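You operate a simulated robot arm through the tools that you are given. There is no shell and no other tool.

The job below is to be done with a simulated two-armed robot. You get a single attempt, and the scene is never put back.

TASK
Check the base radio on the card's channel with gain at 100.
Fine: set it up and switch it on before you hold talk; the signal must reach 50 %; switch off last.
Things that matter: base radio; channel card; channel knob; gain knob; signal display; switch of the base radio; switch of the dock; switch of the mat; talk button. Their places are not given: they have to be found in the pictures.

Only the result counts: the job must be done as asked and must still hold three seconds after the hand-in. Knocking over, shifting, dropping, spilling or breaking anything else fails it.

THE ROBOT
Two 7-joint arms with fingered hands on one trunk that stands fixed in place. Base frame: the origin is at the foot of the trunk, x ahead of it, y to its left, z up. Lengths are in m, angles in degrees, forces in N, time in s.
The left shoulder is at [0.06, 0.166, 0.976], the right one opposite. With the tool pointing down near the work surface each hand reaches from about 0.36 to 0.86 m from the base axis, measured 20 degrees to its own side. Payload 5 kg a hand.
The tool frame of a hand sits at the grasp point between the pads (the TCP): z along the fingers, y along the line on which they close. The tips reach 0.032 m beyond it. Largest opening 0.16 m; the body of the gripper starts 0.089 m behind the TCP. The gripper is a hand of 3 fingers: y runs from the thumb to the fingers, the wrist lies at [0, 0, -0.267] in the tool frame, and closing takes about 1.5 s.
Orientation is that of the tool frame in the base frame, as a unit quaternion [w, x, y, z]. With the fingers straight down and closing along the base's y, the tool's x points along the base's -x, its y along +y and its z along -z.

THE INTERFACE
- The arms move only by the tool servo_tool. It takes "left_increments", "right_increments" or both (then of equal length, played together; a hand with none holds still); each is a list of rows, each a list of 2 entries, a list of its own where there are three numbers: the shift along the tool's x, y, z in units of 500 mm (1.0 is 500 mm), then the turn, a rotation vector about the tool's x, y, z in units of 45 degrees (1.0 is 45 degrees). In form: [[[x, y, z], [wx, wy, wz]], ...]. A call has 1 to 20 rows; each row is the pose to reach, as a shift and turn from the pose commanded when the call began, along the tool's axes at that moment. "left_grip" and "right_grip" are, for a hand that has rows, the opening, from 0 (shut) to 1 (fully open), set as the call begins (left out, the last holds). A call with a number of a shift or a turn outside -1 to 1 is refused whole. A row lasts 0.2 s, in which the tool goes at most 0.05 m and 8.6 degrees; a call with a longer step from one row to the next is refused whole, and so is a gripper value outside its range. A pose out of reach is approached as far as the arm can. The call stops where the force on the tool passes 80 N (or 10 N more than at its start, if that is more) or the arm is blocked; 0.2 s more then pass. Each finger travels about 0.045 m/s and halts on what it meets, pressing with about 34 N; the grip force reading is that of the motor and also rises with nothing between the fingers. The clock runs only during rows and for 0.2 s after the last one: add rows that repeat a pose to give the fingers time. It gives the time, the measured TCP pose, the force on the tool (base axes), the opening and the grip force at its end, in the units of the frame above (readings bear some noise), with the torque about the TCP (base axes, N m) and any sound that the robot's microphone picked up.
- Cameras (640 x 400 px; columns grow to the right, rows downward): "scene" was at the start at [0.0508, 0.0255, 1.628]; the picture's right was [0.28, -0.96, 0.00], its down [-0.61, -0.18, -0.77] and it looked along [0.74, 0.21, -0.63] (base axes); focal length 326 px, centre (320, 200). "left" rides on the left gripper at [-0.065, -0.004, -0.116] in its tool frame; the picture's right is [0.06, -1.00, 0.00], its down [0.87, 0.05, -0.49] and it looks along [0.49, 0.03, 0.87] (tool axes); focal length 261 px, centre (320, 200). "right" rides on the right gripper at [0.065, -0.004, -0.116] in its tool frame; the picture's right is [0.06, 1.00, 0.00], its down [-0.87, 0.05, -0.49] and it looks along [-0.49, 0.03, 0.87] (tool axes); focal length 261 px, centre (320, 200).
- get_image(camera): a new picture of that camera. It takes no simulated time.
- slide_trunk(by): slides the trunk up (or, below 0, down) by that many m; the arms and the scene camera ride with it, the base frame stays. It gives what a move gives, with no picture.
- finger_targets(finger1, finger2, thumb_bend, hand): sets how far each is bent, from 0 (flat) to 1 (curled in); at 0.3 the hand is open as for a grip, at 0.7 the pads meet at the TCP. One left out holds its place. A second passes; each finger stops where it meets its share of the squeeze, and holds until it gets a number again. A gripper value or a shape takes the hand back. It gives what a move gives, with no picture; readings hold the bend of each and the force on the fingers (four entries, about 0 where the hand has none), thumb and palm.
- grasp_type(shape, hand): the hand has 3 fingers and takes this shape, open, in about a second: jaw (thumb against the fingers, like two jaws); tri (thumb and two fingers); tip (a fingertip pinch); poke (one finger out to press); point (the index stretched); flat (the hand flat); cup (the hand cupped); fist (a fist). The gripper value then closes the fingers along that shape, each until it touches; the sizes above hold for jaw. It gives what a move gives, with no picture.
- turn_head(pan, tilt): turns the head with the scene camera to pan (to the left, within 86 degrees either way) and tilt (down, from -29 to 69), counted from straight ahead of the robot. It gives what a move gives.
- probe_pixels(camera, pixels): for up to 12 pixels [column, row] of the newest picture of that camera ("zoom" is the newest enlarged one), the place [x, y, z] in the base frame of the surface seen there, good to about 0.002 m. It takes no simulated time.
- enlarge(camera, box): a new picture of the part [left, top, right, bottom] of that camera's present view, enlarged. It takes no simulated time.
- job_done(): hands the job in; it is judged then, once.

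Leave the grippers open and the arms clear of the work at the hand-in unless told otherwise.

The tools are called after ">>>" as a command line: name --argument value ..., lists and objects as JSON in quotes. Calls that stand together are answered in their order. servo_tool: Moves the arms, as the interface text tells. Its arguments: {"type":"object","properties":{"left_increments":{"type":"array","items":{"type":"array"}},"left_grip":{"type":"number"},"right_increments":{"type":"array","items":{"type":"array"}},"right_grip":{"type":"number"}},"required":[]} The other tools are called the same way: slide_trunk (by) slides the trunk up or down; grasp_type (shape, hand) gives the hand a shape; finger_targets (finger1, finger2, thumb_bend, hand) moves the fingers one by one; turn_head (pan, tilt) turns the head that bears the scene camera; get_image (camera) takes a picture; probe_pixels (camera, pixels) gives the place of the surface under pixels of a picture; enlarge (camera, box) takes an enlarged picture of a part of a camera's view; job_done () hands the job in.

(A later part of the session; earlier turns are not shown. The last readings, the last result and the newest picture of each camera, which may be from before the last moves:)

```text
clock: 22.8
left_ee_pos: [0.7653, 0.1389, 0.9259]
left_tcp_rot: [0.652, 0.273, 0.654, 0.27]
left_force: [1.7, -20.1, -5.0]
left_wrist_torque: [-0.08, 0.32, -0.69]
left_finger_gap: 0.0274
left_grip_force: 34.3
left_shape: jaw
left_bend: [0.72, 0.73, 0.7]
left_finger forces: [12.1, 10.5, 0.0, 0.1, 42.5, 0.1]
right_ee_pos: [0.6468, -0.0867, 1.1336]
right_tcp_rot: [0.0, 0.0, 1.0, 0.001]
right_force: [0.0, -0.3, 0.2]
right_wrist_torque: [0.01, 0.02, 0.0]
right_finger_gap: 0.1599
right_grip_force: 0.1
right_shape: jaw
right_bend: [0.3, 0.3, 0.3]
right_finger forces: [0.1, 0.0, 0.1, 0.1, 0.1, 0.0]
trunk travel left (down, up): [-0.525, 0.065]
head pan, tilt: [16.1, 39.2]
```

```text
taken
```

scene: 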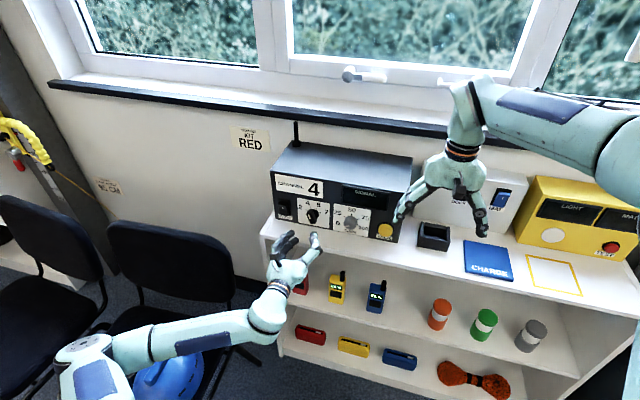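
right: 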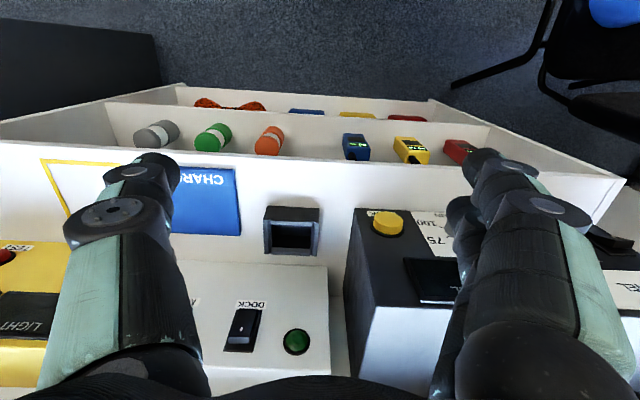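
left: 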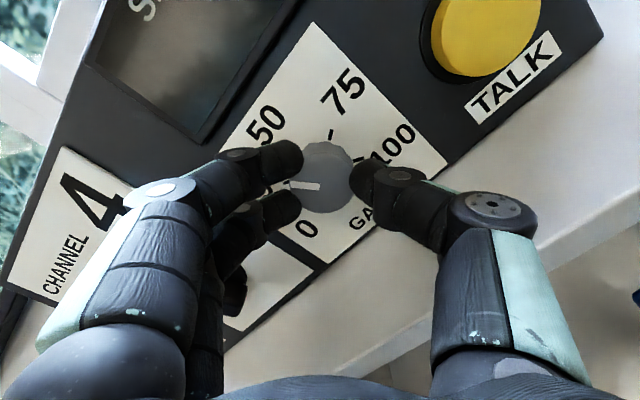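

The pointer is now at about −35° with no slip, though there is some side load of 20 N. I'll release by opening the gap to about 58 mm, then roll the open hand back around the knob by 45°.

>>> servo_tool --left_increments '[[[0, 0, 0], [0, 0, 0]], [[0, 0, 0], [0, 0, 0]], [[0, 0, 0], [0, 0, 0]], [[0, 0, 0], [0, 0, 0]]]' --left_grip 0.36

>>> enlarge --camera "left" --box '[200, 80, 440, 230]'

```text
clock: 23.8
left_ee_pos: [0.7672, 0.1421, 0.9265]
left_tcp_rot: [0.653, 0.27, 0.653, 0.272]
left_force: [-0.7, 0.1, 0.0]
left_wrist_torque: [-0.01, 0.0, 0.03]
left_finger_gap: 0.0572
left_grip_force: 0.0
left_shape: jaw
left_bend: [0.73, 0.73, 0.7]
left_finger forces: [0.1, 0.0, 0.0, 0.0, 0.0, 0.0]
right_ee_pos: [0.6446, -0.0849, 1.1347]
right_tcp_rot: [0.0, 0.0, 1.0, 0.0]
right_force: [-0.7, 0.1, -0.3]
right_wrist_torque: [0.0, 0.01, -0.03]
right_finger_gap: 0.1599
right_grip_force: 0.0
right_shape: jaw
right_bend: [0.3, 0.3, 0.3]
right_finger forces: [0.0, 0.0, 0.0, 0.0, 0.1, 0.0]
trunk travel left (down, up): [-0.525, 0.065]
head pan, tilt: [16.1, 39.2]
```

```text
2.67 times, centred on (320, 155) of left
```

zoom: 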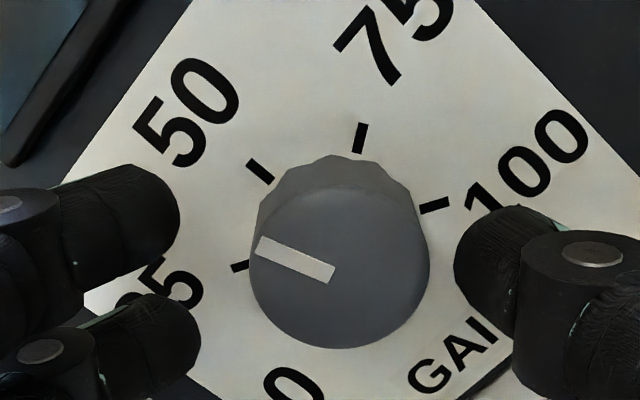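

The knob is released with the pointer between 25 and 50. I'll probe the knob face to get its axis more exactly before regripping.

>>> probe_pixels --camera "zoom" --pixels '[[255, 265], [425, 265], [340, 190], [340, 345], [340, 268], [264, 246], [332, 274], [360, 138], [434, 205], [260, 171]]'

```text
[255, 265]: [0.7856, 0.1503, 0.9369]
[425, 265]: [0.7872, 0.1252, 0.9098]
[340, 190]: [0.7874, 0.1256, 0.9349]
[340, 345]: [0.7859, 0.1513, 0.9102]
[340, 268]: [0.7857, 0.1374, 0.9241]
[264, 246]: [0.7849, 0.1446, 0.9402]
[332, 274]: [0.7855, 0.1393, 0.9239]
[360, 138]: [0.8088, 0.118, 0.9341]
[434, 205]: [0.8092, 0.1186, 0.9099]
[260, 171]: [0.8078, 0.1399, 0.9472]
```

The axis is at about (y 0.139, z 0.923), roughly 2 mm right of and below my hold. I'll correct that while rolling the open hand back.

>>> servo_tool --left_increments '[[[-0.0007, -0.0064, 0], [0, 0, -0.16]], [[-0.0007, -0.0064, 0], [0, 0, -0.33]], [[-0.0007, -0.0064, 0], [0, 0, -0.5]], [[-0.0007, -0.0064, 0], [0, 0, -0.67]], [[-0.0007, -0.0064, 0], [0, 0, -0.84]], [[-0.0007, -0.0064, 0], [0, 0, -1.0]]]'

>>> servo_tool --left_increments '[[[0, 0, 0], [0, 0, -0.16]], [[0, 0, 0], [0, 0, -0.32]], [[0, 0, 0], [0, 0, -0.48]], [[0, 0, 0], [0, 0, -0.64]], [[0, 0, 0], [0, 0, -0.8]], [[0, 0, 0], [0, 0, -0.889]]]'

>>> get_image --camera "left"

```text
clock: 25.2
left_ee_pos: [0.766, 0.139, 0.9235]
left_tcp_rot: [0.707, -0.001, 0.707, -0.001]
left_force: [0.2, -0.4, -0.7]
left_wrist_torque: [0.01, 0.01, -0.01]
left_finger_gap: 0.0573
left_grip_force: 0.1
left_shape: jaw
left_bend: [0.73, 0.73, 0.7]
left_finger forces: [0.0, 0.1, 0.0, 0.1, 0.1, 0.1]
right_ee_pos: [0.6459, -0.0845, 1.1354]
right_tcp_rot: [0.0, 0.0, 1.0, -0.001]
right_force: [-0.1, 0.7, 0.0]
right_wrist_torque: [0.05, 0.02, 0.01]
right_finger_gap: 0.1599
right_grip_force: 0.1
right_shape: jaw
right_bend: [0.3, 0.3, 0.3]
right_finger forces: [0.0, 0.0, 0.0, 0.0, 0.0, 0.0]
trunk travel left (down, up): [-0.525, 0.065]
head pan, tilt: [16.1, 39.2]
```

```text
clock: 26.6
left_ee_pos: [0.7666, 0.1396, 0.9241]
left_tcp_rot: [0.665, -0.242, 0.664, -0.243]
left_force: [0.0, 0.1, 0.6]
left_wrist_torque: [0.02, 0.0, 0.03]
left_finger_gap: 0.0571
left_grip_force: 0.0
left_shape: jaw
left_bend: [0.73, 0.73, 0.7]
left_finger forces: [0.0, 0.3, 0.1, 0.0, 0.0, 0.0]
right_ee_pos: [0.6458, -0.0847, 1.1356]
right_tcp_rot: [0.0, 0.0, 1.0, 0.0]
right_force: [0.3, -0.3, -0.1]
right_wrist_torque: [0.0, -0.01, -0.03]
right_finger_gap: 0.16
right_grip_force: 0.2
right_shape: jaw
right_bend: [0.3, 0.3, 0.3]
right_finger forces: [0.0, 0.1, 0.0, 0.0, 0.0, 0.1]
trunk travel left (down, up): [-0.525, 0.065]
head pan, tilt: [16.1, 39.2]
```

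```text
taken
```

left: 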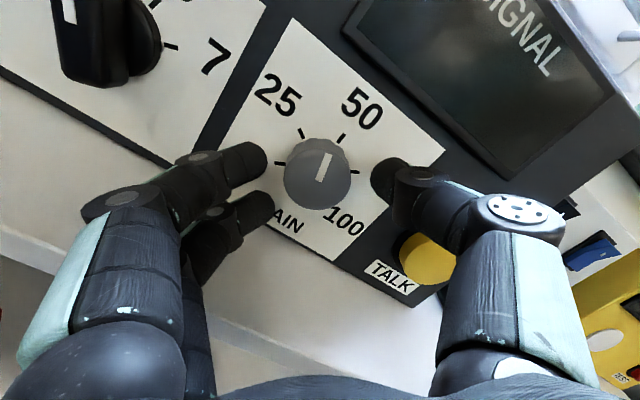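

The hand is back at roll −40° with the pointer between 25 and 50 and no contact. I'll close on the knob again.

>>> servo_tool --left_increments '[[[0, 0, 0], [0, 0, 0]], [[0, 0, 0], [0, 0, 0]], [[0, 0, 0], [0, 0, 0]], [[0, 0, 0], [0, 0, 0]], [[0, 0, 0], [0, 0, 0]]]' --left_grip 0.0

>>> servo_tool --left_increments '[[[0, 0, 0], [0, 0, 0.16]], [[0, 0, 0], [0, 0, 0.33]], [[0, 0, 0], [0, 0, 0.5]], [[0, 0, 0], [0, 0, 0.67]], [[0, 0, 0], [0, 0, 0.84]], [[0, 0, 0], [0, 0, 1.0]]]'

```text
clock: 27.8
left_ee_pos: [0.7643, 0.1403, 0.9241]
left_tcp_rot: [0.665, -0.242, 0.665, -0.241]
left_force: [1.5, 0.2, 0.0]
left_wrist_torque: [0.03, -0.02, -0.07]
left_finger_gap: 0.0275
left_grip_force: 34.2
left_shape: jaw
left_bend: [0.73, 0.73, 0.7]
left_finger forces: [14.7, 13.8, 0.0, 0.0, 29.3, 0.0]
right_ee_pos: [0.6452, -0.0846, 1.1347]
right_tcp_rot: [0.0, -0.001, 1.0, 0.0]
right_force: [-0.1, 0.4, 0.0]
right_wrist_torque: [0.01, -0.02, 0.01]
right_finger_gap: 0.1598
right_grip_force: 0.0
right_shape: jaw
right_bend: [0.3, 0.3, 0.3]
right_finger forces: [0.0, 0.0, 0.1, 0.1, 0.0, 0.1]
trunk travel left (down, up): [-0.525, 0.065]
head pan, tilt: [16.1, 39.2]
```

```text
clock: 29.2
left_ee_pos: [0.7662, 0.1393, 0.9234]
left_tcp_rot: [0.706, 0.032, 0.707, 0.031]
left_force: [-3.1, -1.4, -6.8]
left_wrist_torque: [-0.02, 0.17, -0.15]
left_finger_gap: 0.0277
left_grip_force: 34.2
left_shape: jaw
left_bend: [0.73, 0.73, 0.7]
left_finger forces: [14.2, 15.8, 0.1, 0.0, 32.0, 0.1]
right_ee_pos: [0.6452, -0.0849, 1.136]
right_tcp_rot: [0.0, 0.0, 1.0, -0.001]
right_force: [-0.2, -0.7, -0.5]
right_wrist_torque: [-0.03, -0.01, -0.03]
right_finger_gap: 0.1597
right_grip_force: 0.0
right_shape: jaw
right_bend: [0.3, 0.3, 0.3]
right_finger forces: [0.0, 0.0, 0.0, 0.1, 0.0, 0.0]
trunk travel left (down, up): [-0.525, 0.065]
head pan, tilt: [16.1, 39.2]
```

The side forces are much lower now. I'll continue with another 40° in this grip.

>>> servo_tool --left_increments '[[[0, 0, 0], [0, 0, 0.16]], [[0, 0, 0], [0, 0, 0.32]], [[0, 0, 0], [0, 0, 0.48]], [[0, 0, 0], [0, 0, 0.64]], [[0, 0, 0], [0, 0, 0.8]], [[0, 0, 0], [0, 0, 0.889]]]'

>>> servo_tool --left_increments '[[[0, 0, 0], [0, 0, 0]], [[0, 0, 0], [0, 0, 0]], [[0, 0, 0], [0, 0, 0]], [[0, 0, 0], [0, 0, 0]]]' --left_grip 0.36

>>> enlarge --camera "left" --box '[200, 80, 440, 230]'

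```text
clock: 30.6
left_ee_pos: [0.7677, 0.1385, 0.9236]
left_tcp_rot: [0.652, 0.272, 0.654, 0.271]
left_force: [-6.4, 1.3, -16.2]
left_wrist_torque: [-0.01, 0.44, -0.09]
left_finger_gap: 0.0273
left_grip_force: 34.2
left_shape: jaw
left_bend: [0.73, 0.73, 0.7]
left_finger forces: [12.8, 16.1, 0.0, 0.1, 39.2, 0.0]
right_ee_pos: [0.6462, -0.0842, 1.1343]
right_tcp_rot: [0.0, 0.001, 1.0, 0.0]
right_force: [1.3, -0.2, 0.0]
right_wrist_torque: [0.01, -0.03, -0.01]
right_finger_gap: 0.1597
right_grip_force: 0.0
right_shape: jaw
right_bend: [0.3, 0.3, 0.3]
right_finger forces: [0.0, 0.0, 0.0, 0.0, 0.0, 0.0]
trunk travel left (down, up): [-0.525, 0.065]
head pan, tilt: [16.1, 39.2]
```

```text
clock: 31.6
left_ee_pos: [0.767, 0.1388, 0.9244]
left_tcp_rot: [0.654, 0.27, 0.653, 0.27]
left_force: [-0.2, 0.6, -0.1]
left_wrist_torque: [-0.01, 0.02, 0.03]
left_finger_gap: 0.0571
left_grip_force: 0.1
left_shape: jaw
left_bend: [0.73, 0.73, 0.7]
left_finger forces: [0.0, 0.1, 0.0, 0.0, 0.0, 0.0]
right_ee_pos: [0.6437, -0.0843, 1.1344]
right_tcp_rot: [-0.001, 0.0, 1.0, 0.0]
right_force: [-0.2, 1.1, 1.0]
right_wrist_torque: [0.0, 0.01, 0.0]
right_finger_gap: 0.1598
right_grip_force: 0.1
right_shape: jaw
right_bend: [0.3, 0.3, 0.3]
right_finger forces: [0.0, 0.0, 0.0, 0.0, 0.1, 0.0]
trunk travel left (down, up): [-0.525, 0.065]
head pan, tilt: [16.1, 39.2]
```

```text
2.67 times, centred on (320, 155) of left
```

zoom: 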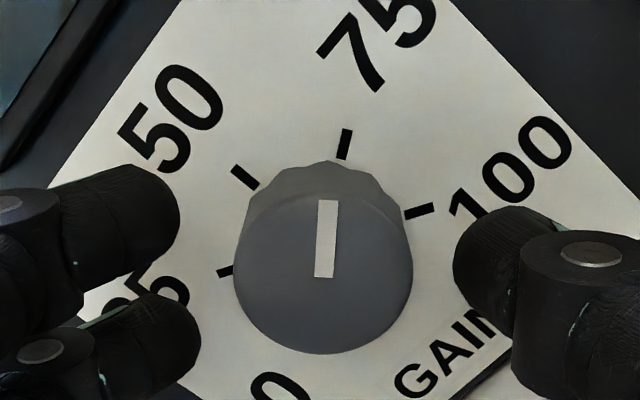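

The pointer is nearly at 75. I'll probe its ends and the ticks to measure the remaining angle.

>>> probe_pixels --camera "zoom" --pixels '[[328, 206], [325, 270], [326, 240], [238, 260], [410, 260], [323, 195], [323, 350], [345, 143], [420, 210], [244, 176]]'

```text
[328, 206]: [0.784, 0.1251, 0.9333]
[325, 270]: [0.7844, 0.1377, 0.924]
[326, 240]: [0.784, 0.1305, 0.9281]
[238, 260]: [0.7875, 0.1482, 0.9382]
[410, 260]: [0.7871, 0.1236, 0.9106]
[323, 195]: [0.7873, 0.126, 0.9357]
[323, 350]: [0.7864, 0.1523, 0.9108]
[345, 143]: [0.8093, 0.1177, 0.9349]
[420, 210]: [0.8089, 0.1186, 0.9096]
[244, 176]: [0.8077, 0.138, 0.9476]
```

The pointer is at about 52° and "100" is at about 120°, so roughly 68° remain. I'll roll the open hand back to −40° and regrip.

>>> servo_tool --left_increments '[[[0, 0, 0], [0, 0, -0.16]], [[0, 0, 0], [0, 0, -0.33]], [[0, 0, 0], [0, 0, -0.5]], [[0, 0, 0], [0, 0, -0.67]], [[0, 0, 0], [0, 0, -0.84]], [[0, 0, 0], [0, 0, -1.0]]]'

>>> servo_tool --left_increments '[[[0, 0, 0], [0, 0, -0.16]], [[0, 0, 0], [0, 0, -0.32]], [[0, 0, 0], [0, 0, -0.48]], [[0, 0, 0], [0, 0, -0.64]], [[0, 0, 0], [0, 0, -0.8]], [[0, 0, 0], [0, 0, -0.889]]]'

>>> servo_tool --left_increments '[[[0, 0, 0], [0, 0, 0]], [[0, 0, 0], [0, 0, 0]], [[0, 0, 0], [0, 0, 0]], [[0, 0, 0], [0, 0, 0]], [[0, 0, 0], [0, 0, 0]]]' --left_grip 0.0

>>> servo_tool --left_increments '[[[0, 0, 0], [0, 0, 0.16]], [[0, 0, 0], [0, 0, 0.33]], [[0, 0, 0], [0, 0, 0.5]], [[0, 0, 0], [0, 0, 0.67]], [[0, 0, 0], [0, 0, 0.84]], [[0, 0, 0], [0, 0, 1.0]]]'

>>> get_image --camera "left"

```text
clock: 33.0
left_ee_pos: [0.7665, 0.1384, 0.9247]
left_tcp_rot: [0.707, 0.0, 0.707, -0.001]
left_force: [-0.3, 0.0, -0.1]
left_wrist_torque: [-0.01, -0.02, 0.0]
left_finger_gap: 0.0572
left_grip_force: 0.0
left_shape: jaw
left_bend: [0.73, 0.73, 0.7]
left_finger forces: [0.0, 0.1, 0.0, 0.0, 0.0, 0.1]
right_ee_pos: [0.6455, -0.0843, 1.1358]
right_tcp_rot: [0.0, 0.0, 1.0, -0.001]
right_force: [-0.7, -0.1, -0.1]
right_wrist_torque: [-0.02, 0.02, -0.02]
right_finger_gap: 0.1594
right_grip_force: 0.0
right_shape: jaw
right_bend: [0.3, 0.3, 0.3]
right_finger forces: [0.0, 0.0, 0.1, 0.0, 0.1, 0.1]
trunk travel left (down, up): [-0.525, 0.065]
head pan, tilt: [16.1, 39.2]
```

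```text
clock: 34.4
left_ee_pos: [0.7658, 0.1397, 0.925]
left_tcp_rot: [0.664, -0.243, 0.664, -0.242]
left_force: [-0.2, -0.1, 0.5]
left_wrist_torque: [0.01, 0.0, 0.0]
left_finger_gap: 0.057
left_grip_force: 0.0
left_shape: jaw
left_bend: [0.73, 0.73, 0.7]
left_finger forces: [0.0, 0.0, 0.0, 0.0, 0.1, 0.0]
right_ee_pos: [0.6459, -0.0855, 1.1352]
right_tcp_rot: [0.0, 0.0, 1.0, 0.0]
right_force: [0.5, -1.5, -0.3]
right_wrist_torque: [0.01, 0.02, 0.0]
right_finger_gap: 0.1599
right_grip_force: 0.0
right_shape: jaw
right_bend: [0.3, 0.3, 0.3]
right_finger forces: [0.1, 0.0, 0.0, 0.0, 0.1, 0.0]
trunk travel left (down, up): [-0.525, 0.065]
head pan, tilt: [16.1, 39.2]
```

```text
clock: 35.6
left_ee_pos: [0.7664, 0.1378, 0.9243]
left_tcp_rot: [0.664, -0.242, 0.665, -0.242]
left_force: [1.7, 0.5, 0.9]
left_wrist_torque: [0.01, -0.04, -0.05]
left_finger_gap: 0.0276
left_grip_force: 34.0
left_shape: jaw
left_bend: [0.73, 0.73, 0.7]
left_finger forces: [15.0, 14.4, 0.0, 0.0, 29.2, 0.1]
right_ee_pos: [0.6456, -0.0848, 1.1348]
right_tcp_rot: [0.0, 0.0, 1.0, -0.001]
right_force: [0.6, -0.7, 0.2]
right_wrist_torque: [0.02, -0.03, -0.01]
right_finger_gap: 0.1599
right_grip_force: 0.0
right_shape: jaw
right_bend: [0.3, 0.3, 0.3]
right_finger forces: [0.0, 0.0, 0.0, 0.0, 0.1, 0.0]
trunk travel left (down, up): [-0.525, 0.065]
head pan, tilt: [16.1, 39.2]
```

```text
clock: 37.0
left_ee_pos: [0.7671, 0.1374, 0.9226]
left_tcp_rot: [0.706, 0.032, 0.707, 0.03]
left_force: [-0.3, -1.6, -4.3]
left_wrist_torque: [-0.02, 0.13, -0.07]
left_finger_gap: 0.0277
left_grip_force: 34.3
left_shape: jaw
left_bend: [0.73, 0.73, 0.7]
left_finger forces: [14.4, 15.4, 0.0, 0.1, 30.8, 0.0]
right_ee_pos: [0.6457, -0.0853, 1.1349]
right_tcp_rot: [0.0, 0.0, 1.0, 0.0]
right_force: [-0.1, 0.0, 0.7]
right_wrist_torque: [0.02, -0.03, -0.03]
right_finger_gap: 0.16
right_grip_force: 0.0
right_shape: jaw
right_bend: [0.3, 0.3, 0.3]
right_finger forces: [0.0, 0.0, 0.1, 0.0, 0.1, 0.0]
trunk travel left (down, up): [-0.525, 0.065]
head pan, tilt: [16.1, 39.2]
```

```text
taken
```

left: 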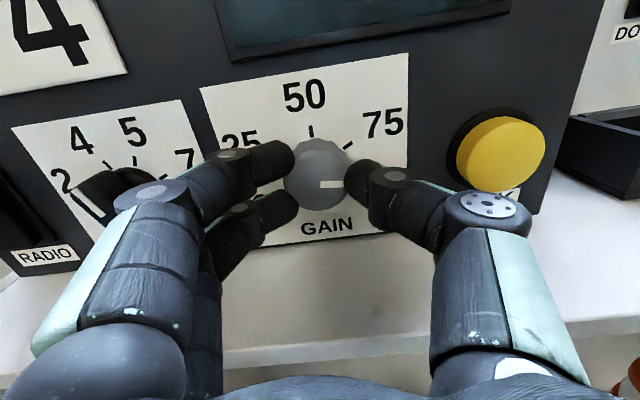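

The pointer is at about 96°. I'll turn another 24° toward the 100 tick, then release and inspect.

>>> servo_tool --left_increments '[[[0, 0, 0], [0, 0, 0.15]], [[0, 0, 0], [0, 0, 0.3]], [[0, 0, 0], [0, 0, 0.43]], [[0, 0, 0], [0, 0, 0.53]], [[0, 0, 0], [0, 0, 0.53]]]'

>>> servo_tool --left_increments '[[[0, 0, 0], [0, 0, 0]], [[0, 0, 0], [0, 0, 0]], [[0, 0, 0], [0, 0, 0]], [[0, 0, 0], [0, 0, 0]]]' --left_grip 0.36

>>> enlarge --camera "left" --box '[200, 80, 440, 230]'

```text
clock: 38.2
left_ee_pos: [0.7668, 0.1379, 0.9229]
left_tcp_rot: [0.684, 0.176, 0.686, 0.176]
left_force: [-5.3, -2.3, -11.5]
left_wrist_torque: [-0.32, 0.32, -0.14]
left_finger_gap: 0.0278
left_grip_force: 34.4
left_shape: jaw
left_bend: [0.73, 0.73, 0.7]
left_finger forces: [12.0, 17.9, 0.0, 0.0, 37.8, 0.0]
right_ee_pos: [0.6467, -0.0843, 1.1345]
right_tcp_rot: [0.0, -0.001, 1.0, -0.001]
right_force: [-0.6, -0.3, 0.0]
right_wrist_torque: [0.03, -0.03, 0.01]
right_finger_gap: 0.1597
right_grip_force: 0.1
right_shape: jaw
right_bend: [0.3, 0.3, 0.3]
right_finger forces: [0.0, 0.0, 0.1, 0.0, 0.1, 0.0]
trunk travel left (down, up): [-0.525, 0.065]
head pan, tilt: [16.1, 39.2]
```

```text
clock: 39.2
left_ee_pos: [0.766, 0.1397, 0.9228]
left_tcp_rot: [0.685, 0.176, 0.685, 0.177]
left_force: [-0.4, -1.1, 0.5]
left_wrist_torque: [0.03, 0.02, 0.04]
left_finger_gap: 0.0569
left_grip_force: 0.0
left_shape: jaw
left_bend: [0.73, 0.73, 0.7]
left_finger forces: [0.0, 0.0, 0.0, 0.0, 0.0, 0.1]
right_ee_pos: [0.6457, -0.0843, 1.1343]
right_tcp_rot: [0.001, 0.0, 1.0, 0.0]
right_force: [-1.2, -0.4, 1.0]
right_wrist_torque: [-0.04, 0.04, 0.0]
right_finger_gap: 0.1597
right_grip_force: 0.1
right_shape: jaw
right_bend: [0.3, 0.3, 0.3]
right_finger forces: [0.1, 0.0, 0.0, 0.0, 0.1, 0.0]
trunk travel left (down, up): [-0.525, 0.065]
head pan, tilt: [16.1, 39.2]
```

```text
2.67 times, centred on (320, 155) of left
```

zoom: 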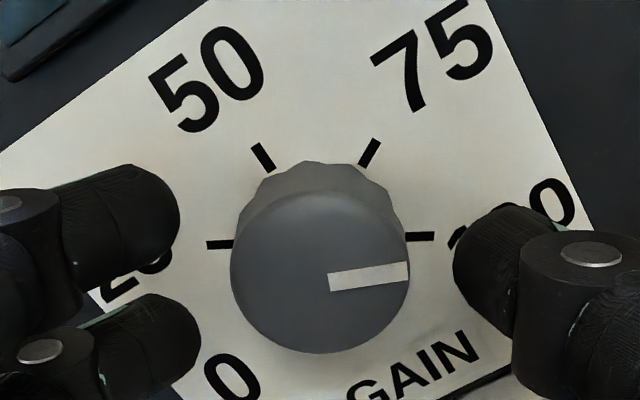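

The pointer looks slightly short of the 100 tick at (422,236). I'll probe its ends for an exact angle.

>>> probe_pixels --camera "zoom" --pixels '[[332, 282], [402, 272], [350, 280], [385, 274], [412, 236], [432, 236], [210, 245], [230, 244], [258, 147], [270, 166], [377, 141], [364, 164]]'

>>> enlarge --camera "left" --box '[264, 120, 376, 190]'

```text
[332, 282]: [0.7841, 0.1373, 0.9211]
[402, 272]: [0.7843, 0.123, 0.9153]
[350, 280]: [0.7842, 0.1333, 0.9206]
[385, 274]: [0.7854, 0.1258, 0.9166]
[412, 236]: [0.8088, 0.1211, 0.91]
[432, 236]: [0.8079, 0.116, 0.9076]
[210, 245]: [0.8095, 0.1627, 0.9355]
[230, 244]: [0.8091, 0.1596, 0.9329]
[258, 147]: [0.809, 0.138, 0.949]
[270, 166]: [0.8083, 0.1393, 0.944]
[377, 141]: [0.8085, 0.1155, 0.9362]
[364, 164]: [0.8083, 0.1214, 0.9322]
```

```text
5.71 times, centred on (320, 155) of left
```

zoom: 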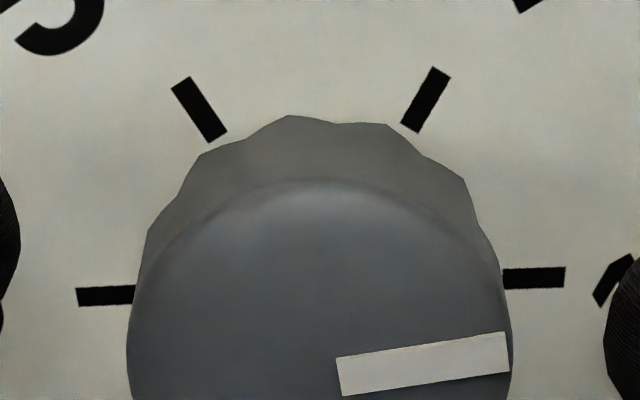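

The pointer slopes about 7° short of the 25–100 tick line. I'll regrip here and turn 7.5° more.

>>> servo_tool --left_increments '[[[0, 0, 0], [0, 0, 0]], [[0, 0, 0], [0, 0, 0]], [[0, 0, 0], [0, 0, 0]], [[0, 0, 0], [0, 0, 0]]]' --left_grip 0.0

>>> servo_tool --left_increments '[[[0, 0, 0], [0, 0, 0.06]], [[0, 0, 0], [0, 0, 0.12]], [[0, 0, 0], [0, 0, 0.167]], [[0, 0, 0], [0, 0, 0.167]], [[0, 0, 0], [0, 0, 0.167]]]'

>>> servo_tool --left_increments '[[[0, 0, 0], [0, 0, 0]], [[0, 0, 0], [0, 0, 0]], [[0, 0, 0], [0, 0, 0]], [[0, 0, 0], [0, 0, 0]]]' --left_grip 0.36

>>> enlarge --camera "left" --box '[264, 120, 376, 190]'

```text
clock: 40.2
left_ee_pos: [0.7664, 0.1388, 0.9237]
left_tcp_rot: [0.685, 0.176, 0.685, 0.175]
left_force: [0.5, -0.6, -0.6]
left_wrist_torque: [0.03, 0.04, -0.06]
left_finger_gap: 0.0277
left_grip_force: 33.7
left_shape: jaw
left_bend: [0.72, 0.73, 0.7]
left_finger forces: [14.2, 14.5, 0.0, 0.0, 29.4, 0.1]
right_ee_pos: [0.6447, -0.0855, 1.135]
right_tcp_rot: [0.001, 0.001, 1.0, 0.0]
right_force: [0.4, 0.8, 0.3]
right_wrist_torque: [-0.03, 0.01, -0.01]
right_finger_gap: 0.1599
right_grip_force: 0.0
right_shape: jaw
right_bend: [0.3, 0.3, 0.3]
right_finger forces: [0.0, 0.0, 0.0, 0.0, 0.1, 0.0]
trunk travel left (down, up): [-0.525, 0.065]
head pan, tilt: [16.1, 39.2]
```

```text
clock: 41.4
left_ee_pos: [0.7673, 0.1388, 0.9245]
left_tcp_rot: [0.672, 0.22, 0.672, 0.222]
left_force: [1.8, -0.5, 0.5]
left_wrist_torque: [-0.01, 0.03, -0.08]
left_finger_gap: 0.0275
left_grip_force: 33.8
left_shape: jaw
left_bend: [0.72, 0.73, 0.7]
left_finger forces: [14.1, 14.5, 0.0, 0.1, 29.6, 0.0]
right_ee_pos: [0.645, -0.0851, 1.1339]
right_tcp_rot: [0.0, 0.001, 1.0, 0.0]
right_force: [-0.7, 0.9, 0.4]
right_wrist_torque: [0.03, 0.03, 0.01]
right_finger_gap: 0.1598
right_grip_force: 0.1
right_shape: jaw
right_bend: [0.3, 0.3, 0.3]
right_finger forces: [0.0, 0.0, 0.0, 0.0, 0.0, 0.1]
trunk travel left (down, up): [-0.525, 0.065]
head pan, tilt: [16.1, 39.2]
```

```text
clock: 42.4
left_ee_pos: [0.7662, 0.138, 0.9246]
left_tcp_rot: [0.672, 0.22, 0.672, 0.221]
left_force: [0.0, -0.8, 0.4]
left_wrist_torque: [0.01, 0.03, 0.01]
left_finger_gap: 0.0568
left_grip_force: 0.0
left_shape: jaw
left_bend: [0.73, 0.73, 0.7]
left_finger forces: [0.0, 0.1, 0.0, 0.0, 0.1, 0.0]
right_ee_pos: [0.6454, -0.0854, 1.1341]
right_tcp_rot: [0.0, 0.001, 1.0, 0.0]
right_force: [0.5, 0.0, 0.3]
right_wrist_torque: [-0.02, -0.02, 0.01]
right_finger_gap: 0.16
right_grip_force: 0.1
right_shape: jaw
right_bend: [0.3, 0.3, 0.3]
right_finger forces: [0.1, 0.0, 0.0, 0.0, 0.1, 0.1]
trunk travel left (down, up): [-0.525, 0.065]
head pan, tilt: [16.1, 39.2]
```

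```text
5.71 times, centred on (320, 155) of left
```

zoom: 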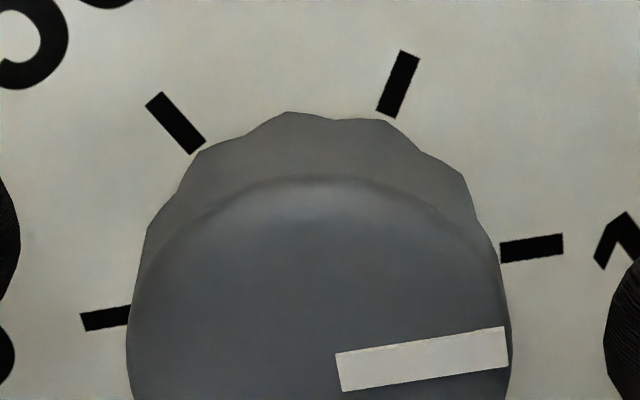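

The pointer is now parallel to the 25–100 tick line at about −9°, so gain is on 100. I'll retreat 90 mm and inspect from outside.

>>> servo_tool --left_increments '[[[0, 0, -0.03], [0, 0, 0]], [[0, 0, -0.08], [0, 0, 0]], [[0, 0, -0.13], [0, 0, 0]], [[0, 0, -0.18], [0, 0, -0.18]], [[0, 0, -0.18], [0, 0, -0.36]], [[0, 0, -0.18], [0, 0, -0.54]], [[0, 0, -0.18], [0, 0, -0.71]], [[0, 0, -0.18], [0, 0, -0.805]]]'

>>> get_image --camera "left"

>>> enlarge --camera "scene" --box '[260, 160, 420, 260]'

```text
clock: 44.2
left_ee_pos: [0.6751, 0.1383, 0.9246]
left_tcp_rot: [0.707, 0.001, 0.708, -0.001]
left_force: [-0.9, 1.0, -0.3]
left_wrist_torque: [0.01, -0.02, 0.01]
left_finger_gap: 0.0567
left_grip_force: 0.0
left_shape: jaw
left_bend: [0.73, 0.73, 0.7]
left_finger forces: [0.0, 0.1, 0.1, 0.1, 0.0, 0.1]
right_ee_pos: [0.6454, -0.0849, 1.1352]
right_tcp_rot: [0.0, 0.0, 1.0, 0.001]
right_force: [0.8, 0.3, -0.2]
right_wrist_torque: [0.0, 0.02, -0.01]
right_finger_gap: 0.1598
right_grip_force: 0.1
right_shape: jaw
right_bend: [0.3, 0.3, 0.3]
right_finger forces: [0.1, 0.1, 0.0, 0.1, 0.0, 0.1]
trunk travel left (down, up): [-0.525, 0.065]
head pan, tilt: [16.1, 39.2]
```

```text
taken
```

left: 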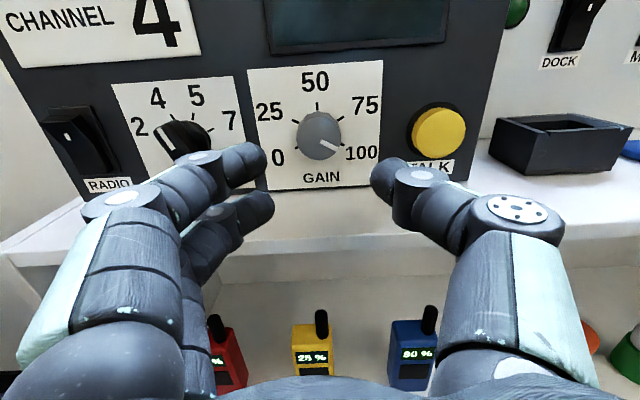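

```text
4.00 times, centred on (340, 210) of scene
```

zoom: 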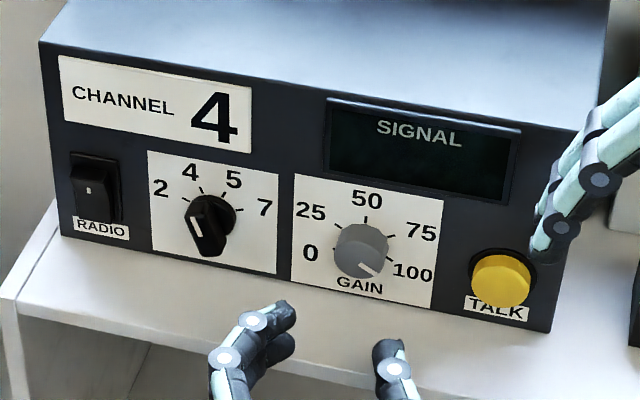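

I'll enlarge the gain dial once more to verify the pointer against the 100 tick.

>>> enlarge --camera "left" --box '[240, 60, 400, 160]'

>>> probe_pixels --camera "zoom" --pixels '[[322, 312], [382, 345], [340, 322], [370, 338], [418, 342], [440, 352], [310, 180], [228, 248], [388, 247], [225, 348]]'

```text
4.00 times, centred on (320, 110) of left
```

zoom: 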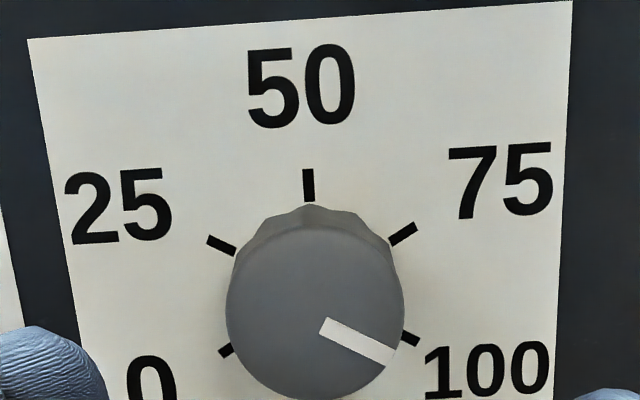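

```text
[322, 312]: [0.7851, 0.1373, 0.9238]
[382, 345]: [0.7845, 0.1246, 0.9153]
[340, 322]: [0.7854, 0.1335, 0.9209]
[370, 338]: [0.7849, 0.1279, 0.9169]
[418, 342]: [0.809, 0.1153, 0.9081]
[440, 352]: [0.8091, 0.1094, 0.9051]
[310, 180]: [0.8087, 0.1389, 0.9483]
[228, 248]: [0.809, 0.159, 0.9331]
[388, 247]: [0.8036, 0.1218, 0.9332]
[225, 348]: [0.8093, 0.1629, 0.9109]
```

Gain reads 100, within about 1° of the tick. Next is the switch: I'll move back and left to the front of the rocker (y≈0.364) before changing the hand to the poke shape.

>>> servo_tool --left_increments '[[[-0.005, 0.04, -0.04], [0, 0, 0]], [[-0.01, 0.12, -0.08], [0, 0, 0]], [[-0.02, 0.2, -0.12], [0, 0, 0]], [[-0.03, 0.28, -0.12], [0, 0, 0]], [[-0.04, 0.36, -0.12], [0, 0, 0]], [[-0.04, 0.42, -0.12], [0, 0, 0]], [[-0.04, 0.452, -0.12], [0, 0, 0]]]'

>>> grasp_type --hand "left" --shape "poke"

>>> get_image --camera "left"

>>> get_image --camera "scene"

```text
clock: 45.8
left_ee_pos: [0.6172, 0.3647, 0.9462]
left_tcp_rot: [0.707, 0.001, 0.707, 0.001]
left_force: [-0.8, -0.2, 0.3]
left_wrist_torque: [0.0, 0.0, -0.02]
left_finger_gap: 0.0572
left_grip_force: 0.0
left_shape: jaw
left_bend: [0.73, 0.73, 0.7]
left_finger forces: [0.1, 0.1, 0.0, 0.1, 0.0, 0.1]
right_ee_pos: [0.6446, -0.0851, 1.1347]
right_tcp_rot: [0.0, 0.001, 1.0, 0.0]
right_force: [-0.4, -0.6, -0.3]
right_wrist_torque: [0.03, 0.02, 0.03]
right_finger_gap: 0.1599
right_grip_force: 0.0
right_shape: jaw
right_bend: [0.3, 0.3, 0.3]
right_finger forces: [0.0, 0.0, 0.1, 0.0, 0.1, 0.0]
trunk travel left (down, up): [-0.525, 0.065]
head pan, tilt: [16.1, 39.2]
```

```text
clock: 46.7
left_ee_pos: [0.617, 0.3652, 0.9465]
left_tcp_rot: [0.707, 0.001, 0.707, 0.0]
left_force: [0.0, 0.0, -1.0]
left_wrist_torque: [0.03, -0.01, 0.01]
left_finger_gap: 0.0001
left_grip_force: 0.1
left_shape: poke
left_bend: [1.0, 1.0, 0.46]
left_finger forces: [0.0, 0.0, 0.1, 0.1, 0.0, 0.0]
right_ee_pos: [0.6453, -0.0852, 1.1349]
right_tcp_rot: [0.001, 0.001, 1.0, 0.001]
right_force: [-0.9, 0.6, -0.2]
right_wrist_torque: [-0.01, 0.02, -0.05]
right_finger_gap: 0.1597
right_grip_force: 0.2
right_shape: jaw
right_bend: [0.3, 0.3, 0.3]
right_finger forces: [0.0, 0.1, 0.1, 0.0, 0.0, 0.0]
trunk travel left (down, up): [-0.525, 0.065]
head pan, tilt: [16.1, 39.2]
```

```text
taken
```

left: 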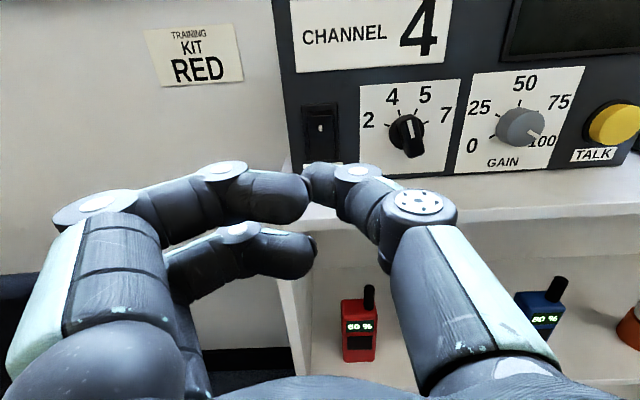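

```text
taken
```

scene: 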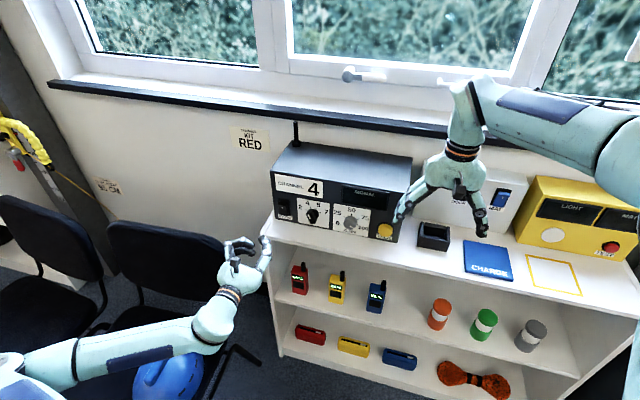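

In poke shape both fingers curl in and the thumb sticks out, with its tip near (315,180). I'll probe the tip position to know where it really is.

>>> enlarge --camera "left" --box '[220, 90, 460, 240]'

>>> probe_pixels --camera "zoom" --pixels '[[225, 205], [240, 198], [270, 200], [255, 230], [300, 210], [365, 210], [150, 250], [225, 270], [60, 205], [265, 100], [265, 90], [220, 400]]'

```text
2.67 times, centred on (340, 165) of left
```

zoom: 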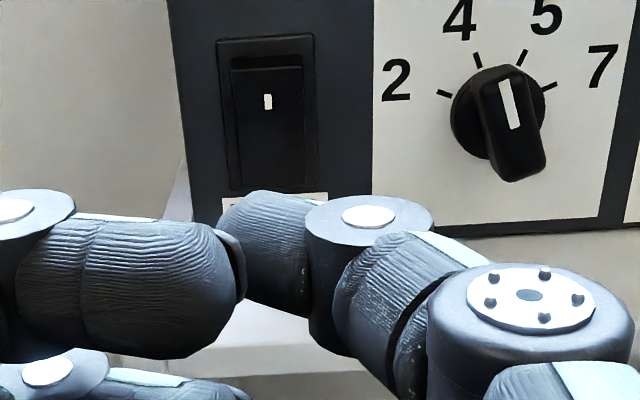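

```text
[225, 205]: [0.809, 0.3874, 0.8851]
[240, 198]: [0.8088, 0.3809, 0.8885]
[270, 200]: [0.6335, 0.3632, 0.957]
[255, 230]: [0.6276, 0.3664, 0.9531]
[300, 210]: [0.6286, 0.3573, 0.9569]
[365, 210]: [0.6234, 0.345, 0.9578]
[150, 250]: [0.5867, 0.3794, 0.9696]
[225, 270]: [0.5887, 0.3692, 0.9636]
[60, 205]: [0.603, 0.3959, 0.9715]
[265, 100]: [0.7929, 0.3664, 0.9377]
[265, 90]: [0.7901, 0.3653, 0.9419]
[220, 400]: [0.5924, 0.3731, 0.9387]
```

The thumb tip is the poking point, lying on the tool axis and leading the curled fingers by about 3 cm. It is lined up with the rocker's upper half (y 0.364, z 0.946). I'll advance to just short of contact.

>>> servo_tool --left_increments '[[[0, 0, 0.06], [0, 0, 0]], [[0, 0, 0.12], [0, 0, 0]], [[0, 0, 0.18], [0, 0, 0]], [[0, 0, 0.22], [0, 0, 0]], [[0, 0, 0.25], [0, 0, 0]]]'

>>> get_image --camera "left"

>>> enlarge --camera "scene" --box '[240, 160, 400, 260]'

```text
clock: 47.9
left_ee_pos: [0.7418, 0.3645, 0.9447]
left_tcp_rot: [0.707, 0.001, 0.707, 0.0]
left_force: [-0.6, -0.5, -0.1]
left_wrist_torque: [-0.01, 0.01, 0.01]
left_finger_gap: 0.0001
left_grip_force: 0.1
left_shape: poke
left_bend: [1.0, 1.0, 0.46]
left_finger forces: [0.0, 0.0, 0.0, 0.0, 0.0, 0.0]
right_ee_pos: [0.6447, -0.0849, 1.1355]
right_tcp_rot: [-0.001, 0.0, 1.0, -0.001]
right_force: [-0.5, 0.1, -0.4]
right_wrist_torque: [0.0, -0.06, -0.03]
right_finger_gap: 0.1601
right_grip_force: 0.1
right_shape: jaw
right_bend: [0.3, 0.3, 0.3]
right_finger forces: [0.0, 0.0, 0.1, 0.1, 0.1, 0.0]
trunk travel left (down, up): [-0.525, 0.065]
head pan, tilt: [16.1, 39.2]
```

```text
taken
```

left: 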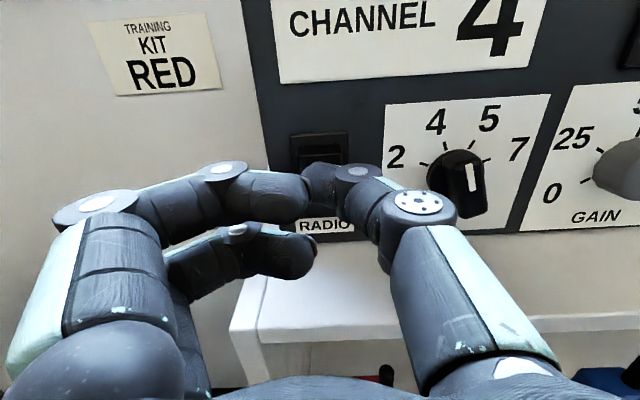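

```text
4.00 times, centred on (320, 210) of scene
```

zoom: 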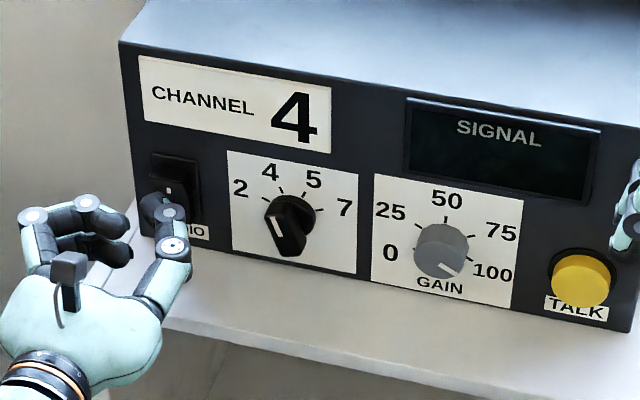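

The tip is about to meet the rocker's upper half. I'll press in 5 mm steps up to 20 mm, watching the force and any click.

>>> servo_tool --left_increments '[[[0, 0, 0.01], [0, 0, 0]], [[0, 0, 0.02], [0, 0, 0]], [[0, 0, 0.03], [0, 0, 0]], [[0, 0, 0.04], [0, 0, 0]]]'

>>> get_image --camera "left"

```text
clock: 48.9
left_ee_pos: [0.761, 0.3645, 0.9457]
left_tcp_rot: [0.707, 0.001, 0.707, 0.0]
left_force: [-0.3, -0.9, 0.5]
left_wrist_torque: [0.0, -0.01, -0.02]
left_finger_gap: 0.0001
left_grip_force: 0.0
left_shape: poke
left_bend: [1.0, 1.0, 0.46]
left_finger forces: [0.0, 0.0, 0.1, 0.1, 0.1, 0.1]
right_ee_pos: [0.6446, -0.0842, 1.1353]
right_tcp_rot: [0.0, 0.001, 1.0, 0.001]
right_force: [-0.6, 0.8, -1.0]
right_wrist_torque: [-0.02, 0.01, -0.03]
right_finger_gap: 0.16
right_grip_force: 0.1
right_shape: jaw
right_bend: [0.3, 0.3, 0.3]
right_finger forces: [0.0, 0.1, 0.0, 0.0, 0.0, 0.0]
trunk travel left (down, up): [-0.525, 0.065]
head pan, tilt: [16.1, 39.2]
```

```text
taken
```

left: 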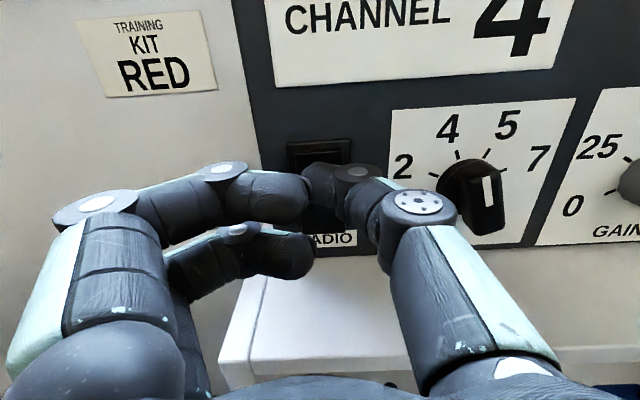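

No contact yet, and the force is about 0. I'll press on by another 12 mm in 3 mm steps.

>>> servo_tool --left_increments '[[[0, 0, 0.006], [0, 0, 0]], [[0, 0, 0.012], [0, 0, 0]], [[0, 0, 0.018], [0, 0, 0]], [[0, 0, 0.024], [0, 0, 0]]]'

>>> enlarge --camera "scene" --box '[240, 160, 400, 260]'

```text
clock: 49.9
left_ee_pos: [0.7711, 0.3617, 0.9457]
left_tcp_rot: [0.708, 0.002, 0.707, 0.0]
left_force: [-45.7, -14.2, -2.6]
left_wrist_torque: [-0.11, 0.32, 0.11]
left_finger_gap: 0.0002
left_grip_force: 0.0
left_shape: poke
left_bend: [1.0, 1.0, 0.49]
left_finger forces: [0.1, 0.0, 0.1, 0.0, 45.0, 0.0]
right_ee_pos: [0.6423, -0.0858, 1.1372]
right_tcp_rot: [0.001, 0.001, 1.0, 0.0]
right_force: [-1.2, 0.7, 0.2]
right_wrist_torque: [-0.02, -0.01, -0.01]
right_finger_gap: 0.1599
right_grip_force: 0.0
right_shape: jaw
right_bend: [0.3, 0.3, 0.3]
right_finger forces: [0.0, 0.1, 0.0, 0.0, 0.0, 0.1]
trunk travel left (down, up): [-0.525, 0.065]
head pan, tilt: [16.1, 39.2]
```

```text
4.00 times, centred on (320, 210) of scene
```

zoom: 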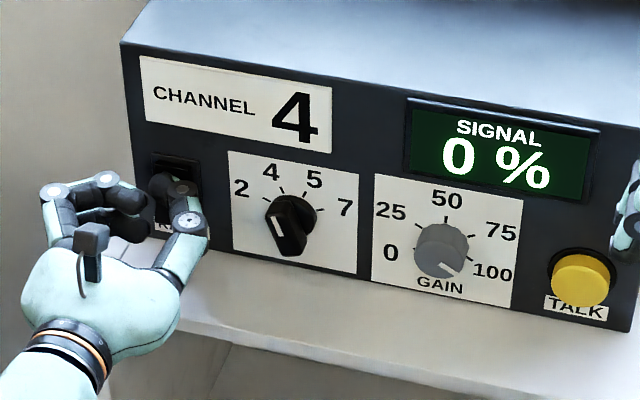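

The display lit up with "SIGNAL 0 %", so the radio is on. I'll retreat straight back 85 mm with the left hand and move the idle right hand 15 cm to the right and up to give room at the talk button.

>>> servo_tool --left_increments '[[[0, 0, -0.03], [0, 0, 0]], [[0, 0, -0.08], [0, 0, 0]], [[0, 0, -0.13], [0, 0, 0]], [[0, 0, -0.17], [0, 0, 0]]]'

>>> servo_tool --right_increments '[[[0.02, -0.06, -0.03], [0, 0, 0]], [[0.04, -0.12, -0.06], [0, 0, 0]], [[0.06, -0.18, -0.08], [0, 0, 0]], [[0.08, -0.24, -0.1], [0, 0, 0]], [[0.1, -0.3, -0.1], [0, 0, 0]]]'

>>> get_image --camera "scene"

>>> enlarge --camera "scene" --box '[260, 160, 420, 260]'

```text
clock: 50.9
left_ee_pos: [0.6875, 0.364, 0.9449]
left_tcp_rot: [0.707, 0.0, 0.707, -0.001]
left_force: [0.1, -1.0, 0.2]
left_wrist_torque: [0.0, -0.01, -0.02]
left_finger_gap: 0.0
left_grip_force: 0.0
left_shape: poke
left_bend: [1.0, 1.0, 0.46]
left_finger forces: [0.0, 0.0, 0.0, 0.0, 0.0, 0.1]
right_ee_pos: [0.6454, -0.0849, 1.1345]
right_tcp_rot: [0.0, 0.0, 1.0, 0.0]
right_force: [-0.7, 0.4, -0.4]
right_wrist_torque: [-0.02, -0.01, 0.03]
right_finger_gap: 0.1597
right_grip_force: 0.2
right_shape: jaw
right_bend: [0.3, 0.3, 0.3]
right_finger forces: [0.0, 0.1, 0.0, 0.0, 0.1, 0.0]
trunk travel left (down, up): [-0.525, 0.065]
head pan, tilt: [16.1, 39.2]
```

```text
clock: 52.1
left_ee_pos: [0.6877, 0.3638, 0.9455]
left_tcp_rot: [0.707, 0.002, 0.707, 0.001]
left_force: [-0.5, -0.1, 0.5]
left_wrist_torque: [0.0, 0.03, 0.02]
left_finger_gap: 0.0
left_grip_force: 0.1
left_shape: poke
left_bend: [1.0, 1.0, 0.46]
left_finger forces: [0.0, 0.0, 0.1, 0.0, 0.1, 0.0]
right_ee_pos: [0.5959, -0.2374, 1.1841]
right_tcp_rot: [0.0, 0.001, 1.0, 0.0]
right_force: [-0.8, -0.1, 0.2]
right_wrist_torque: [-0.01, -0.02, 0.02]
right_finger_gap: 0.1599
right_grip_force: 0.0
right_shape: jaw
right_bend: [0.3, 0.3, 0.3]
right_finger forces: [0.0, 0.0, 0.0, 0.0, 0.1, 0.0]
trunk travel left (down, up): [-0.525, 0.065]
head pan, tilt: [16.1, 39.2]
```

```text
taken
```

scene: 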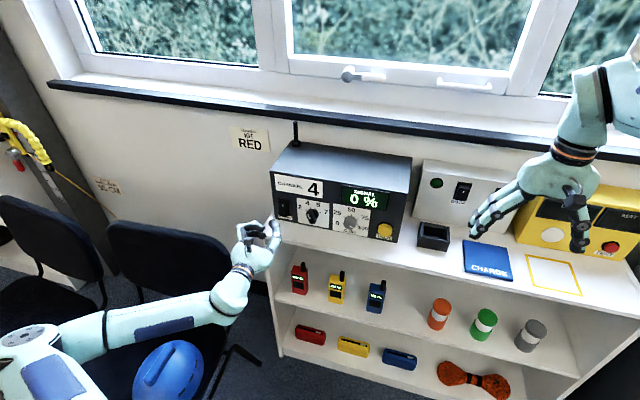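

```text
4.00 times, centred on (340, 210) of scene
```

zoom: 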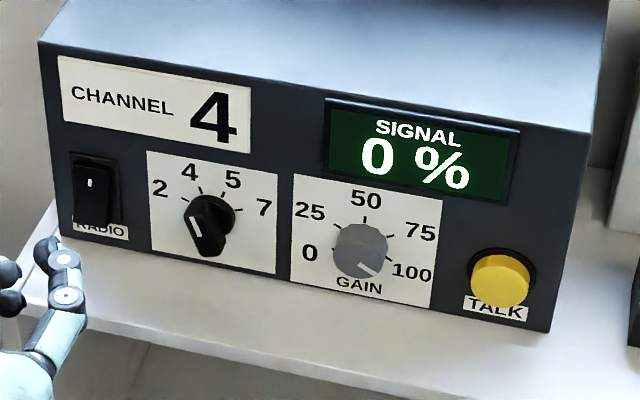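

The radio is still on and both settings are intact. I'll re-probe the talk button's face now that it's unobstructed.

>>> probe_pixels --camera "zoom" --pixels '[[503, 278], [476, 275], [526, 285], [500, 263], [498, 302], [500, 290], [90, 185], [90, 215], [90, 170]]'

```text
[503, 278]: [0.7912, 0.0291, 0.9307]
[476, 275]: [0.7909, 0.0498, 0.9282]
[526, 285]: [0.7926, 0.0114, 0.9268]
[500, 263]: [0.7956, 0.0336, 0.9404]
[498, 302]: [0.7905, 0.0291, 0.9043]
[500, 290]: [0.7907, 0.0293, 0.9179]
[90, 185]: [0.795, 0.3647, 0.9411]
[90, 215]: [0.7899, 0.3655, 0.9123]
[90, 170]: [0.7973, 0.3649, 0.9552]
```

The button centre is at about (y 0.030, z 0.923) with its face at x≈0.791. I'll sweep the left hand to the right in front of the panel, thumb tip at x≈0.71 and clear of the knobs, to the talk button.

>>> servo_tool --left_increments '[[[0.005, -0.06, 0], [0, 0, 0]], [[0.01, -0.15, 0], [0, 0, 0]], [[0.015, -0.24, 0], [0, 0, 0]], [[0.02, -0.33, 0], [0, 0, 0]], [[0.025, -0.42, 0], [0, 0, 0]], [[0.03, -0.51, 0], [0, 0, 0]], [[0.04, -0.6, 0], [0, 0, 0]], [[0.044, -0.667, 0], [0, 0, 0]], [[0.044, -0.667, 0], [0, 0, 0]]]'

>>> get_image --camera "left"

>>> get_image --camera "scene"

```text
clock: 54.1
left_ee_pos: [0.6876, 0.0311, 0.9221]
left_tcp_rot: [0.707, 0.0, 0.707, 0.001]
left_force: [-0.8, 0.3, 1.4]
left_wrist_torque: [-0.01, 0.0, 0.0]
left_finger_gap: 0.0
left_grip_force: 0.1
left_shape: poke
left_bend: [1.0, 1.0, 0.46]
left_finger forces: [0.1, 0.0, 0.0, 0.0, 0.1, 0.0]
right_ee_pos: [0.5968, -0.2352, 1.1845]
right_tcp_rot: [0.001, 0.0, 1.0, -0.001]
right_force: [-0.6, 0.5, 0.2]
right_wrist_torque: [-0.03, -0.01, -0.01]
right_finger_gap: 0.1599
right_grip_force: 0.1
right_shape: jaw
right_bend: [0.3, 0.3, 0.3]
right_finger forces: [0.0, 0.0, 0.0, 0.0, 0.0, 0.0]
trunk travel left (down, up): [-0.525, 0.065]
head pan, tilt: [16.1, 39.2]
```

```text
taken
```

left: 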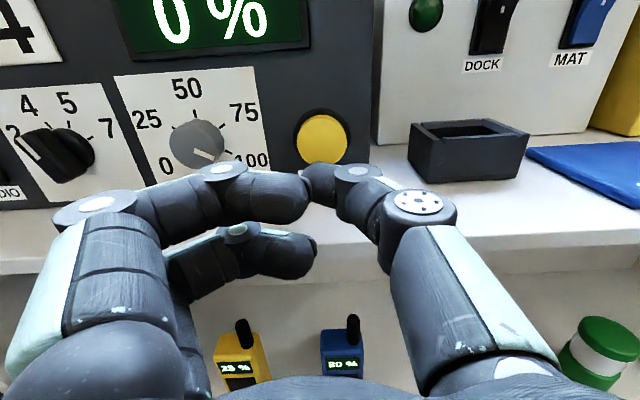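

```text
taken
```

scene: 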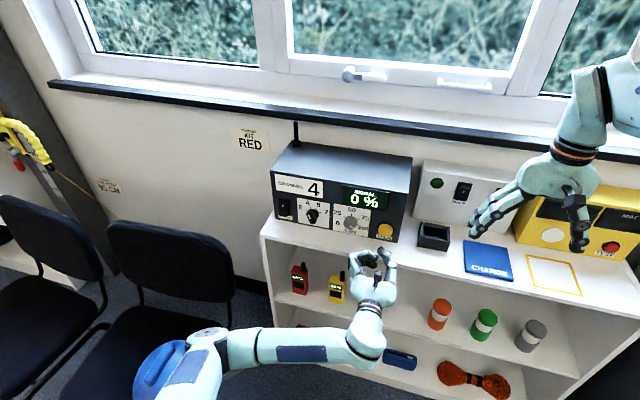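

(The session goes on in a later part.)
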